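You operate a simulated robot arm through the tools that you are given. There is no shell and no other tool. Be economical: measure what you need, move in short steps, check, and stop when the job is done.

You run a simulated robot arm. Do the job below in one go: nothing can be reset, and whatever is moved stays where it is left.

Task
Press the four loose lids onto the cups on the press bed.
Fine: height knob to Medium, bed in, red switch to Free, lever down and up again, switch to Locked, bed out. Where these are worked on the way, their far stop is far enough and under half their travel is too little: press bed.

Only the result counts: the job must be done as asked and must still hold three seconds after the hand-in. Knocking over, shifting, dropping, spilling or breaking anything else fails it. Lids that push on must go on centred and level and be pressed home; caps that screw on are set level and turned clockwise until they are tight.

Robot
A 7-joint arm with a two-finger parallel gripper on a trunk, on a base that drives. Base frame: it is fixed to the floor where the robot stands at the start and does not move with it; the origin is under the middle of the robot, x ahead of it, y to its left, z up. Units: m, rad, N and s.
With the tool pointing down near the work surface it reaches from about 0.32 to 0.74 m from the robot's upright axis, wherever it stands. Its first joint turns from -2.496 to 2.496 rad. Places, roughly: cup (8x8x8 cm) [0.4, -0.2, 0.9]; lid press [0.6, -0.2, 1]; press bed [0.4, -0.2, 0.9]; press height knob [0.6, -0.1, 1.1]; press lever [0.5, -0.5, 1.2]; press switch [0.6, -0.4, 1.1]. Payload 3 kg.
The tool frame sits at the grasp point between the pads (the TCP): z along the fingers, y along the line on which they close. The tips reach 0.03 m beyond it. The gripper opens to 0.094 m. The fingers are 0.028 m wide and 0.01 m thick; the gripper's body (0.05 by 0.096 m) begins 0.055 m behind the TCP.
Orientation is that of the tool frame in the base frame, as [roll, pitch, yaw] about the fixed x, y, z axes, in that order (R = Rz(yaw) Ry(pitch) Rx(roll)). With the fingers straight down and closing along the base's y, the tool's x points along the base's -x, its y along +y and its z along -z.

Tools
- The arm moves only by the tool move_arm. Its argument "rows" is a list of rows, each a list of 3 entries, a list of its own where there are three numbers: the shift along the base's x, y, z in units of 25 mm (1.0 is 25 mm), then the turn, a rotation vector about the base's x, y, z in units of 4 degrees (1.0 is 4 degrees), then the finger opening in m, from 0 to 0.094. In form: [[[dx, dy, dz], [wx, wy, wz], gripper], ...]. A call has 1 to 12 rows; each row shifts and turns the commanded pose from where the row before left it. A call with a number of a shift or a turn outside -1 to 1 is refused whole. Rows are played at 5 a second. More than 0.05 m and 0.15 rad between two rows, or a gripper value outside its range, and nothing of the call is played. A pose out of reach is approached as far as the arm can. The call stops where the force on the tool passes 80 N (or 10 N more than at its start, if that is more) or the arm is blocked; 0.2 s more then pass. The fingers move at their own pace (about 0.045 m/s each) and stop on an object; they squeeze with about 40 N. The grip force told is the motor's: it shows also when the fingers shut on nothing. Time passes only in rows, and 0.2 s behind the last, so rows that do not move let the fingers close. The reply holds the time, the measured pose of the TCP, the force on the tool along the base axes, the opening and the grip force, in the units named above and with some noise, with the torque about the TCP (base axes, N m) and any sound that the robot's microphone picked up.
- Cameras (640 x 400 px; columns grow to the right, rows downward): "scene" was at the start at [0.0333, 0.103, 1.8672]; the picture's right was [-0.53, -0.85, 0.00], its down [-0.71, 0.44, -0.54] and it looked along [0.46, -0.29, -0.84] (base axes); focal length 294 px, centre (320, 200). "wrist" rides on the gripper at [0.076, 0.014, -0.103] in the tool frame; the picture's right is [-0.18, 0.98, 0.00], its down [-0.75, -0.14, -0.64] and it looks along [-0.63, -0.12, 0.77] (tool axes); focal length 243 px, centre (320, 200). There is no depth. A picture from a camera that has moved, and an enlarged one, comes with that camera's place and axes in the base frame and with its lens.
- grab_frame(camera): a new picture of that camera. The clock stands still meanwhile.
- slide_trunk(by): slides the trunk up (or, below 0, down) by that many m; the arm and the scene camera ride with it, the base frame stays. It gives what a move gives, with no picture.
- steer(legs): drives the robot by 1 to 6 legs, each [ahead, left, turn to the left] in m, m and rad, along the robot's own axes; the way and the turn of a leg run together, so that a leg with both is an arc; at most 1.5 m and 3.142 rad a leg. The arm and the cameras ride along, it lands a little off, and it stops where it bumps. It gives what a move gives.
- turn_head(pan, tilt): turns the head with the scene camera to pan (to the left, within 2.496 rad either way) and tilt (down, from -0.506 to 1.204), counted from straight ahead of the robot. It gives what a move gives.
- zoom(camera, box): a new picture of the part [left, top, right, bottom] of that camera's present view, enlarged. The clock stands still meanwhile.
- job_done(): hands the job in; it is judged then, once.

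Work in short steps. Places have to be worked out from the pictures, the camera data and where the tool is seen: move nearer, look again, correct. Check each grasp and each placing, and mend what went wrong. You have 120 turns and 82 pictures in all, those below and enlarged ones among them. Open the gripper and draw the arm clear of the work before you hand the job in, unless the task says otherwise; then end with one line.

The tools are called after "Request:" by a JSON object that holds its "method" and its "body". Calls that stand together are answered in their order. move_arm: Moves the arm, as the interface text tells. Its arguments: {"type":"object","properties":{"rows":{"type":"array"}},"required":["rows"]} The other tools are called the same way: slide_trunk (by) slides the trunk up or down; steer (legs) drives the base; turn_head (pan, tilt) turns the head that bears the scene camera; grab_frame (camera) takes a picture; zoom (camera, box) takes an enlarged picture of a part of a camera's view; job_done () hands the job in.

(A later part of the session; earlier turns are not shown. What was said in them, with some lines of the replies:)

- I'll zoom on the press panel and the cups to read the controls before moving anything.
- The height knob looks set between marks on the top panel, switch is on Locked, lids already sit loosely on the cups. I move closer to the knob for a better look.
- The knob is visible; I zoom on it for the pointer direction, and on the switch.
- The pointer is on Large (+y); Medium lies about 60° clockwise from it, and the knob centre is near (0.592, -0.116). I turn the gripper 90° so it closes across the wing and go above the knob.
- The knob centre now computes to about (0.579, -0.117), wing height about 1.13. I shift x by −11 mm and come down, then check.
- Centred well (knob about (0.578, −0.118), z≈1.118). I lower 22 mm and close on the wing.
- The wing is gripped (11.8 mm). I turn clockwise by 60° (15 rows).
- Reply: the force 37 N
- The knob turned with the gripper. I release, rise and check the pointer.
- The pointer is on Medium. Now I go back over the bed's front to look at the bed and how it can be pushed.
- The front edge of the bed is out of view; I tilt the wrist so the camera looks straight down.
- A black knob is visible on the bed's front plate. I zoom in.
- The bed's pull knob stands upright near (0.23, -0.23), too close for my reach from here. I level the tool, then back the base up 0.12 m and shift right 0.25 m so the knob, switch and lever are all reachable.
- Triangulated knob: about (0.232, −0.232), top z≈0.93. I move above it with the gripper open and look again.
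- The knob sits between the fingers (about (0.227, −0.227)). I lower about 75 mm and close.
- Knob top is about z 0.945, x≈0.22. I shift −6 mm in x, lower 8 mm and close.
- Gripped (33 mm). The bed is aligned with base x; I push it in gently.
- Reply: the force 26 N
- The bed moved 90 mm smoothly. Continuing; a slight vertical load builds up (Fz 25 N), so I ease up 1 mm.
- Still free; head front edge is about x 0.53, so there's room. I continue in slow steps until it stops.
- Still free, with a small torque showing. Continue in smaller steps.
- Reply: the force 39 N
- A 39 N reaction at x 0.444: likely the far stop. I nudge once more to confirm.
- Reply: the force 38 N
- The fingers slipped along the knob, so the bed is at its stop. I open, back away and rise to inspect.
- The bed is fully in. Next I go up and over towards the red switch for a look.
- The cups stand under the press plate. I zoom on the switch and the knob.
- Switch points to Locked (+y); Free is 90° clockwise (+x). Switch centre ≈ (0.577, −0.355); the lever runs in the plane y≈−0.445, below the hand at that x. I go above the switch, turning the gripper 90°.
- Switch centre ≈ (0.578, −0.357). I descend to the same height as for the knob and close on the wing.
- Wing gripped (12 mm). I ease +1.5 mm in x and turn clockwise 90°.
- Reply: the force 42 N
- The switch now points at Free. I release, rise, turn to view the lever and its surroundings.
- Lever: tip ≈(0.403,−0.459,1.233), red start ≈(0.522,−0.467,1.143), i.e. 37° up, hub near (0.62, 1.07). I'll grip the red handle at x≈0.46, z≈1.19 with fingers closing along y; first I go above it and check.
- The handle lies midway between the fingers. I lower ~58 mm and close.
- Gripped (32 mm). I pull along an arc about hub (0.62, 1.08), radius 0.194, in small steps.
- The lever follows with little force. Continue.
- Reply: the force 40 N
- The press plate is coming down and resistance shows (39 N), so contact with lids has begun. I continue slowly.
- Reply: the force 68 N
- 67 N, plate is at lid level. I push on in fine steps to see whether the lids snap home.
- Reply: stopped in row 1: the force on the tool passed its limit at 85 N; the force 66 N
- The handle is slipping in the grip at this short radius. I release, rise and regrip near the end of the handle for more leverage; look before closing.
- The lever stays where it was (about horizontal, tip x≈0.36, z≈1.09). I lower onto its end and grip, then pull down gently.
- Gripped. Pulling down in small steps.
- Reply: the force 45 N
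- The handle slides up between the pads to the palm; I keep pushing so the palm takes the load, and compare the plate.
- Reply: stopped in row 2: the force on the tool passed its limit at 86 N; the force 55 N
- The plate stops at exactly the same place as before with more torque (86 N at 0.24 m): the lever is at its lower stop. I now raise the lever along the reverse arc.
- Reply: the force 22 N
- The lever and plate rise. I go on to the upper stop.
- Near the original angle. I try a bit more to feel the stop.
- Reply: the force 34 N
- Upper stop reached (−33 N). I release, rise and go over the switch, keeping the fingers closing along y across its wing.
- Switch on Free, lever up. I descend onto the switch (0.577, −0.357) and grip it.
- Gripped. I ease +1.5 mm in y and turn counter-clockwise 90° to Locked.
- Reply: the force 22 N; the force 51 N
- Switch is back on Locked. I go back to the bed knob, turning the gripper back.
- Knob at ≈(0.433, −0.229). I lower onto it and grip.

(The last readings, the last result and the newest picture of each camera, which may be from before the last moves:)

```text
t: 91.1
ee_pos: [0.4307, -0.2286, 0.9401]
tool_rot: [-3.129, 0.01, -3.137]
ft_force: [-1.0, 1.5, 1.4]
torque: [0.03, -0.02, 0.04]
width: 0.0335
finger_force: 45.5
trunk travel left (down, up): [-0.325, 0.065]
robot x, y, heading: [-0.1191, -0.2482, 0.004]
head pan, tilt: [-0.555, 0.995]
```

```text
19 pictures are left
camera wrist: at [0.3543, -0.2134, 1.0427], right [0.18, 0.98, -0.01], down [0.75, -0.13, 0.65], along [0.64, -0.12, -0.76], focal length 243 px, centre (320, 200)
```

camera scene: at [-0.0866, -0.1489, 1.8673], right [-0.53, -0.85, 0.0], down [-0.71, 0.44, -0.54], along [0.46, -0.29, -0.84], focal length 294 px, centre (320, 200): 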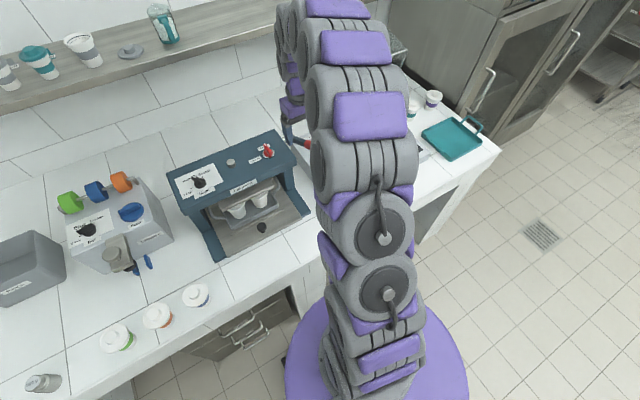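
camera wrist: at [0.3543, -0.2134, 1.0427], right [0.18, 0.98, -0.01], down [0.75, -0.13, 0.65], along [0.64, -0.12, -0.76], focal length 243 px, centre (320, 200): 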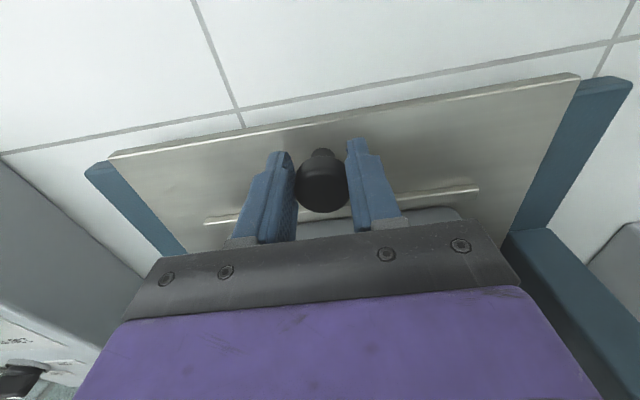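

Gripped in the same relative place as before, so the bed travelled 0.208 m. I pull it out gently.

Request:
{"method": "move_arm", "body": {"rows": [[[-0.1, 0, 0], [0, 0, 0], 0], [[-0.2, 0, 0], [0, 0, 0], 0], [[-0.3, 0, 0], [0, 0, 0], 0], [[-0.4, 0, 0], [0, 0, 0], 0], [[-0.4, 0, 0], [0, 0, 0], 0], [[-0.4, 0, 0], [0, 0, 0], 0], [[-0.4, 0, 0], [0, 0, 0], 0], [[-0.4, 0, 0], [0, 0, 0], 0], [[-0.4, 0, 0], [0, 0, 0], 0], [[-0.4, 0, 0], [0, 0, 0], 0], [[-0.4, 0, 0], [0, 0, 0], 0], [[-0.4, 0, 0], [0, 0, 0], 0]]}}

Request:
{"method": "move_arm", "body": {"rows": [[[-0.4, 0, 0], [0, 0, 0], 0], [[-0.4, 0, 0], [0, 0, 0], 0], [[-0.4, 0, 0], [0, 0, 0], 0], [[-0.4, 0, 0], [0, 0, 0], 0], [[-0.4, 0, 0], [0, 0, 0], 0], [[-0.4, 0, 0], [0, 0, 0], 0], [[-0.4, 0, 0], [0, 0, 0], 0], [[-0.3, 0, 0], [0, 0, 0], 0], [[-0.3, 0, 0], [0, 0, 0], 0], [[-0.2, 0, 0], [0, 0, 0], 0], [[-0.2, 0, 0], [0, 0, 0], 0]]}}

Request:
{"method": "grab_frame", "body": {"camera": "wrist"}}

```text
t: 93.7
ee_pos: [0.3252, -0.2279, 0.9382]
tool_rot: [-3.13, 0.01, -3.139]
ft_force: [0.4, 9.9, 28.2]
torque: [0.23, -1.01, 0.05]
width: 0.0332
finger_force: 45.3
trunk travel left (down, up): [-0.325, 0.065]
robot x, y, heading: [-0.1209, -0.2468, 0.001]
head pan, tilt: [-0.555, 0.995]
```

```text
t: 96.1
ee_pos: [0.2313, -0.2282, 0.9391]
tool_rot: [-3.13, 0.008, -3.138]
ft_force: [1.2, 1.1, -25.8]
torque: [-0.04, 0.08, 0.07]
width: 0.0335
finger_force: 45.3
trunk travel left (down, up): [-0.325, 0.065]
robot x, y, heading: [-0.1202, -0.2497, 0.001]
head pan, tilt: [-0.555, 0.995]
```

```text
18 pictures are left
camera wrist: at [0.1545, -0.2127, 1.0412], right [0.18, 0.98, -0.01], down [0.75, -0.13, 0.65], along [0.64, -0.12, -0.76], focal length 243 px, centre (320, 200)
```

wrist: 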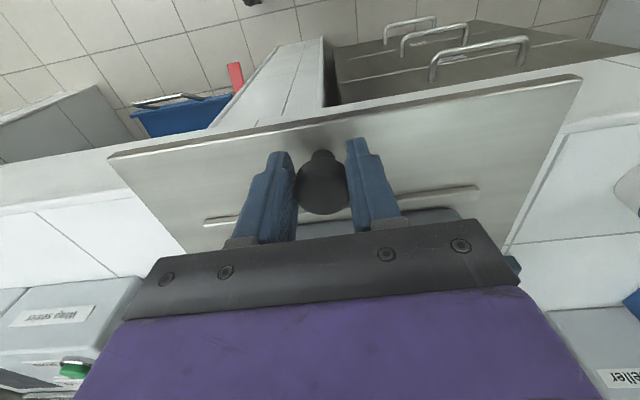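

Nearly out; I pull the last centimetre until the stop is felt.

Request:
{"method": "move_arm", "body": {"rows": [[[-0.15, 0, 0], [0, 0, 0], 0], [[-0.15, 0, 0], [0, 0, 0], 0], [[-0.15, 0, 0], [0, 0, 0], 0]]}}

```text
t: 96.9
ee_pos: [0.2207, -0.2292, 0.9395]
tool_rot: [-3.131, 0.008, -3.137]
ft_force: [7.1, 0.1, -28.2]
torque: [-0.1, 0.52, 0.0]
width: 0.0333
finger_force: 44.9
trunk travel left (down, up): [-0.325, 0.065]
robot x, y, heading: [-0.1213, -0.2515, 0.007]
head pan, tilt: [-0.555, 0.995]
```

Request:
{"method": "move_arm", "body": {"rows": [[[-0.12, 0, 0], [0, 0, 0], 0], [[0, 0, 0], [0, 0, 0], 0]]}}

```text
t: 97.5
ee_pos: [0.2217, -0.2287, 0.9388]
tool_rot: [-3.131, 0.013, -3.137]
ft_force: [25.7, -0.1, -24.9]
torque: [0.04, -0.66, -0.03]
width: 0.0334
finger_force: 45.3
trunk travel left (down, up): [-0.325, 0.065]
robot x, y, heading: [-0.1158, -0.2499, 0.004]
head pan, tilt: [-0.555, 0.995]
```

The bed is at its outer stop. I release, rise, and inspect the lids.

Request:
{"method": "move_arm", "body": {"rows": [[[0.1, 0, 0], [0, 0, 0], 0.07], [[0, 0, 0], [0, 0, 0], 0.07], [[0, 0, 0.7], [0, 0, 0], 0.07], [[0, 0, 0.9], [0, 0, 0], 0.07], [[0, 0, 0.9], [0, 0, 0], 0.07], [[0, 0, 0.9], [0, 0, 0], 0.07], [[0, 0, 0.9], [0, 0, 0], 0.07], [[0, 0, 0.9], [0, 0, 0], 0.07], [[0, -0.9, 0.9], [0, 0, 0], 0.07], [[0, -0.9, 0.9], [0, 0, 0], 0.07], [[0, -0.9, 0.9], [0, 0, 0], 0.07], [[0, -0.9, 0.9], [0, 0, 0], 0.07]]}}

Request:
{"method": "move_arm", "body": {"rows": [[[0, -1, 0], [0, 0, 0], 0.07], [[0, -1, 0], [0, 0, 0], 0.07], [[0, -1, 0], [0, 0, 0], 0.07], [[0, -1, 0], [0, 0, 0], 0.07]]}}

Request:
{"method": "zoom", "body": {"camera": "scene", "box": [190, 170, 350, 300]}}

Request:
{"method": "grab_frame", "body": {"camera": "wrist"}}

```text
t: 100.1
ee_pos: [0.2323, -0.3207, 1.1575]
tool_rot: [-3.13, 0.012, -3.138]
ft_force: [0.2, -0.7, 0.4]
torque: [0.0, -0.02, 0.03]
width: 0.0699
finger_force: 0.0
out of reach, approached as far as the arm can: row 7, 8, 9
trunk travel left (down, up): [-0.325, 0.065]
robot x, y, heading: [-0.1184, -0.2501, 0.002]
head pan, tilt: [-0.555, 0.995]
```

```text
t: 101.1
ee_pos: [0.234, -0.4217, 1.1564]
tool_rot: [-3.132, 0.011, -3.138]
ft_force: [0.4, 0.3, 0.2]
torque: [-0.01, 0.02, -0.01]
width: 0.07
finger_force: 0.0
trunk travel left (down, up): [-0.325, 0.065]
robot x, y, heading: [-0.1172, -0.2489, 0.0]
head pan, tilt: [-0.555, 0.995]
```

```text
3.08 times, centred on (270, 235) of scene
camera zoom: at [-0.0857, -0.1502, 1.8673], right [-0.53, -0.85, 0.0], down [-0.71, 0.44, -0.54], along [0.46, -0.28, -0.84], focal length 904 px, centre (474, 92)
```

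zoom: 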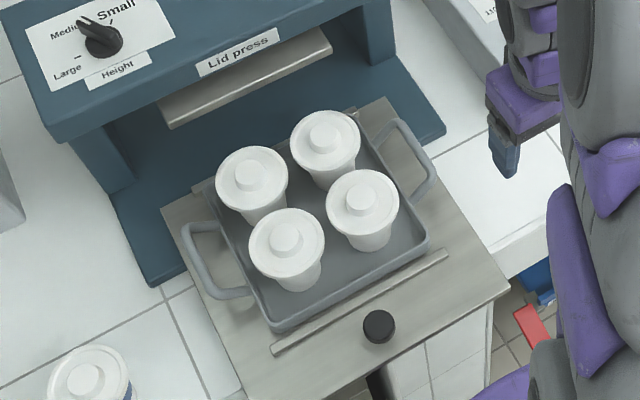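

```text
16 pictures are left
camera wrist: at [0.1566, -0.4058, 1.2584], right [0.18, 0.98, -0.01], down [0.75, -0.13, 0.65], along [0.64, -0.12, -0.76], focal length 243 px, centre (320, 200)
```

wrist: 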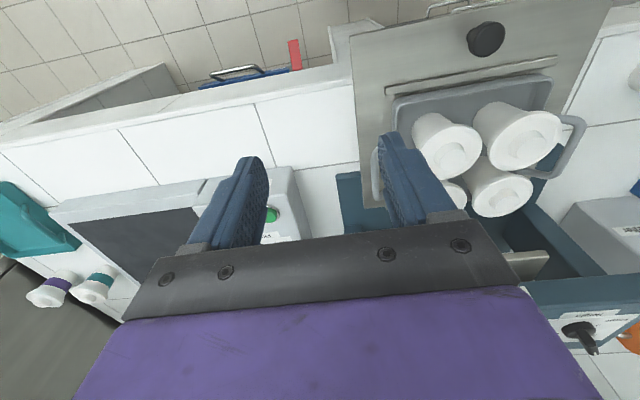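

All four lids look level; I zoom in for the lid seam.

Request:
{"method": "zoom", "body": {"camera": "wrist", "box": [400, 70, 600, 230]}}

Request:
{"method": "zoom", "body": {"camera": "scene", "box": [235, 190, 305, 250]}}

```text
2.50 times, centred on (500, 150) of wrist
camera zoom: at [0.1566, -0.4058, 1.2584], right [0.18, 0.98, -0.01], down [0.75, -0.13, 0.65], along [0.64, -0.12, -0.76], focal length 606 px, centre (-130, 325)
```

zoom: 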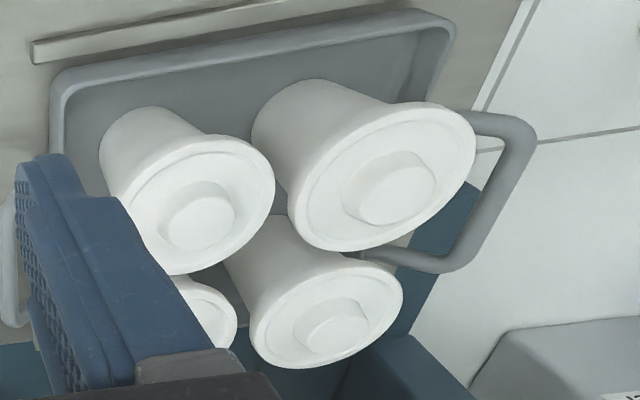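

```text
6.67 times, centred on (270, 220) of scene
camera zoom: at [-0.0857, -0.1502, 1.8673], right [-0.53, -0.85, 0.0], down [-0.71, 0.44, -0.54], along [0.46, -0.28, -0.84], focal length 1958 px, centre (653, 67)
```

zoom: 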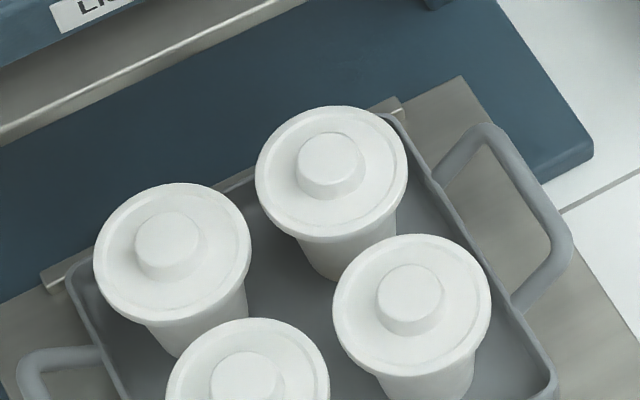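

To verify they're pressed home I take a lower, flatter view: yaw the wrist towards the cups, lower a little and tilt the camera up.

Request:
{"method": "move_arm", "body": {"rows": [[[0, 0, -0.3], [0, 0, 1], 0.07], [[0, 0, -0.3], [0, 0, 1], 0.07], [[0, 0, -0.3], [0, 0, 1], 0.07], [[0, 0, -0.3], [0, 0, 1], 0.07], [[0, 0, -0.3], [0, 0, 1], 0.07], [[0, 0, -0.3], [0, 0, 1], 0.07], [[0, -0.3, -0.3], [0, 0, 1], 0.05], [[0, -0.3, -0.3], [0, 0, 1], 0.03], [[0, -0.3, -0.3], [0, 0, 1], 0.01], [[0, -0.3, 0], [0, 0, 1], 0], [[0, 0, 0], [0, 0, 1], 0], [[0, 0, 0], [0, 0, 1], 0]]}}

Request:
{"method": "move_arm", "body": {"rows": [[[0, 0, 0], [0.65, -0.75, 0], 0], [[0, 0, 0], [0.65, -0.75, 0], 0], [[0, 0, 0], [0.65, -0.75, 0], 0], [[0, 0, 0], [0.65, -0.75, 0], 0], [[0, 0, 0], [0.65, -0.75, 0], 0], [[0, 0, 0], [0.65, -0.75, 0], 0]]}}

Request:
{"method": "grab_frame", "body": {"camera": "wrist"}}

```text
t: 103.7
ee_pos: [0.2321, -0.4492, 1.0892]
tool_rot: [-3.132, 0.011, -2.299]
ft_force: [0.6, -0.4, -0.6]
torque: [0.01, 0.03, -0.01]
width: 0.0
finger_force: 32.7
trunk travel left (down, up): [-0.325, 0.065]
robot x, y, heading: [-0.1167, -0.2493, 0.002]
head pan, tilt: [-0.555, 0.995]
```

```text
t: 105.1
ee_pos: [0.2323, -0.45, 1.0891]
tool_rot: [-3.076, 0.426, -2.288]
ft_force: [0.6, -0.8, 0.6]
torque: [-0.03, 0.01, 0.0]
width: 0.0
finger_force: 32.9
trunk travel left (down, up): [-0.325, 0.065]
robot x, y, heading: [-0.1225, -0.2538, 0.003]
head pan, tilt: [-0.555, 0.995]
```

```text
13 pictures are left
camera wrist: at [0.1437, -0.5194, 1.1508], right [-0.61, 0.79, 0.02], down [0.35, 0.25, 0.9], along [0.71, 0.56, -0.43], focal length 243 px, centre (320, 200)
```

wrist: 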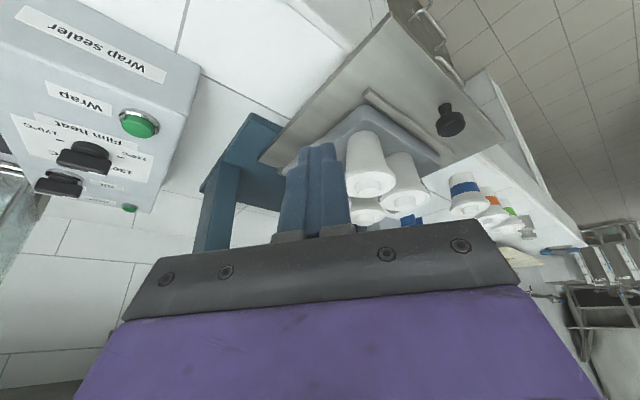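

A side view of the pressed cups beside spare lidded cups; I zoom in.

Request:
{"method": "zoom", "body": {"camera": "wrist", "box": [330, 120, 440, 230]}}

Request:
{"method": "zoom", "body": {"camera": "wrist", "box": [430, 160, 540, 240]}}

```text
3.64 times, centred on (385, 175) of wrist
camera zoom: at [0.1437, -0.5194, 1.1508], right [-0.61, 0.79, 0.02], down [0.35, 0.25, 0.9], along [0.71, 0.56, -0.43], focal length 882 px, centre (84, 291)
```

zoom: 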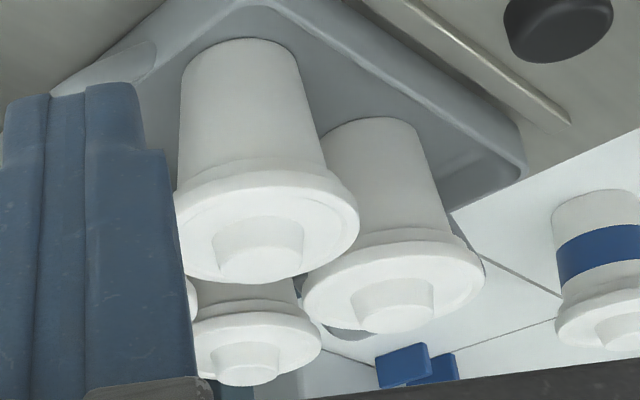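

```text
5.00 times, centred on (485, 200) of wrist
camera zoom: at [0.1437, -0.5194, 1.1508], right [-0.61, 0.79, 0.02], down [0.35, 0.25, 0.9], along [0.71, 0.56, -0.43], focal length 1213 px, centre (-505, 200)
```

zoom: 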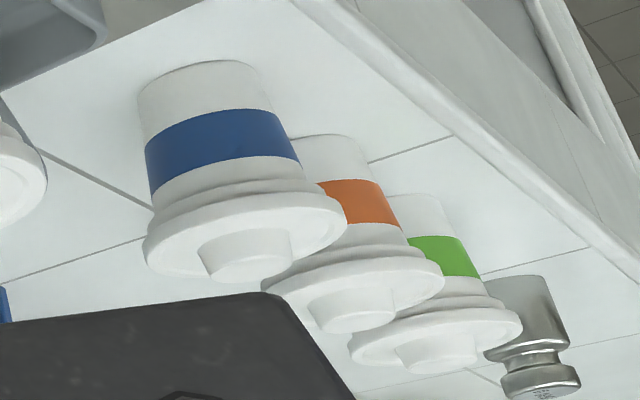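

The lids sit level and flush with no gap, like the finished cups beside. I open the gripper, draw the arm up clear and take a final look.

Request:
{"method": "move_arm", "body": {"rows": [[[0, 0, 0.3], [-0.65, 0.75, 0], 0.03], [[0, 0, 0.3], [-0.65, 0.75, 0], 0.06], [[0, 0, 0.3], [-0.65, 0.75, 0], 0.09], [[0, 0, 0.3], [-0.65, 0.75, 0], 0.09], [[0, 0, 0.3], [-0.65, 0.75, 0], 0.09], [[0, 0, 0.3], [-0.65, 0.75, 0], 0.09], [[0, 0, 0.5], [0, 0, 0], 0.09], [[0, 0, 0.5], [0, 0, 0], 0.09]]}}

Request:
{"method": "grab_frame", "body": {"camera": "scene"}}

```text
t: 106.9
ee_pos: [0.2332, -0.449, 1.1606]
tool_rot: [-3.133, 0.01, -2.3]
ft_force: [0.7, -1.0, 0.3]
torque: [-0.02, -0.01, -0.01]
width: 0.0902
finger_force: 0.0
trunk travel left (down, up): [-0.325, 0.065]
robot x, y, heading: [-0.1198, -0.2506, 0.002]
head pan, tilt: [-0.555, 0.995]
```

```text
10 pictures are left
camera scene: at [-0.0857, -0.149, 1.8673], right [-0.53, -0.85, 0.0], down [-0.71, 0.44, -0.54], along [0.46, -0.29, -0.84], focal length 294 px, centre (320, 200)
```

scene: 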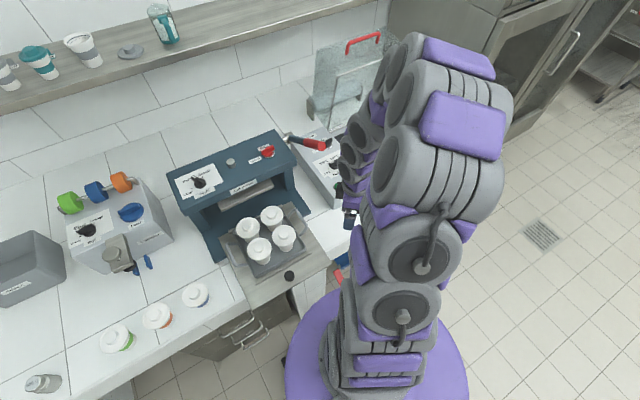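

The final view shows the knob on Medium, the switch on Locked, the lever up, the bed out, and the arm clear with the gripper open. I hand the job in.

Request:
{"method": "job_done", "body": {}}

```text
The job is handed in.
```

The job is handed in: the press cycle ran in the order asked, and the lids look level and seated. I judged that from the pictures; one cup was hidden in the closest view.
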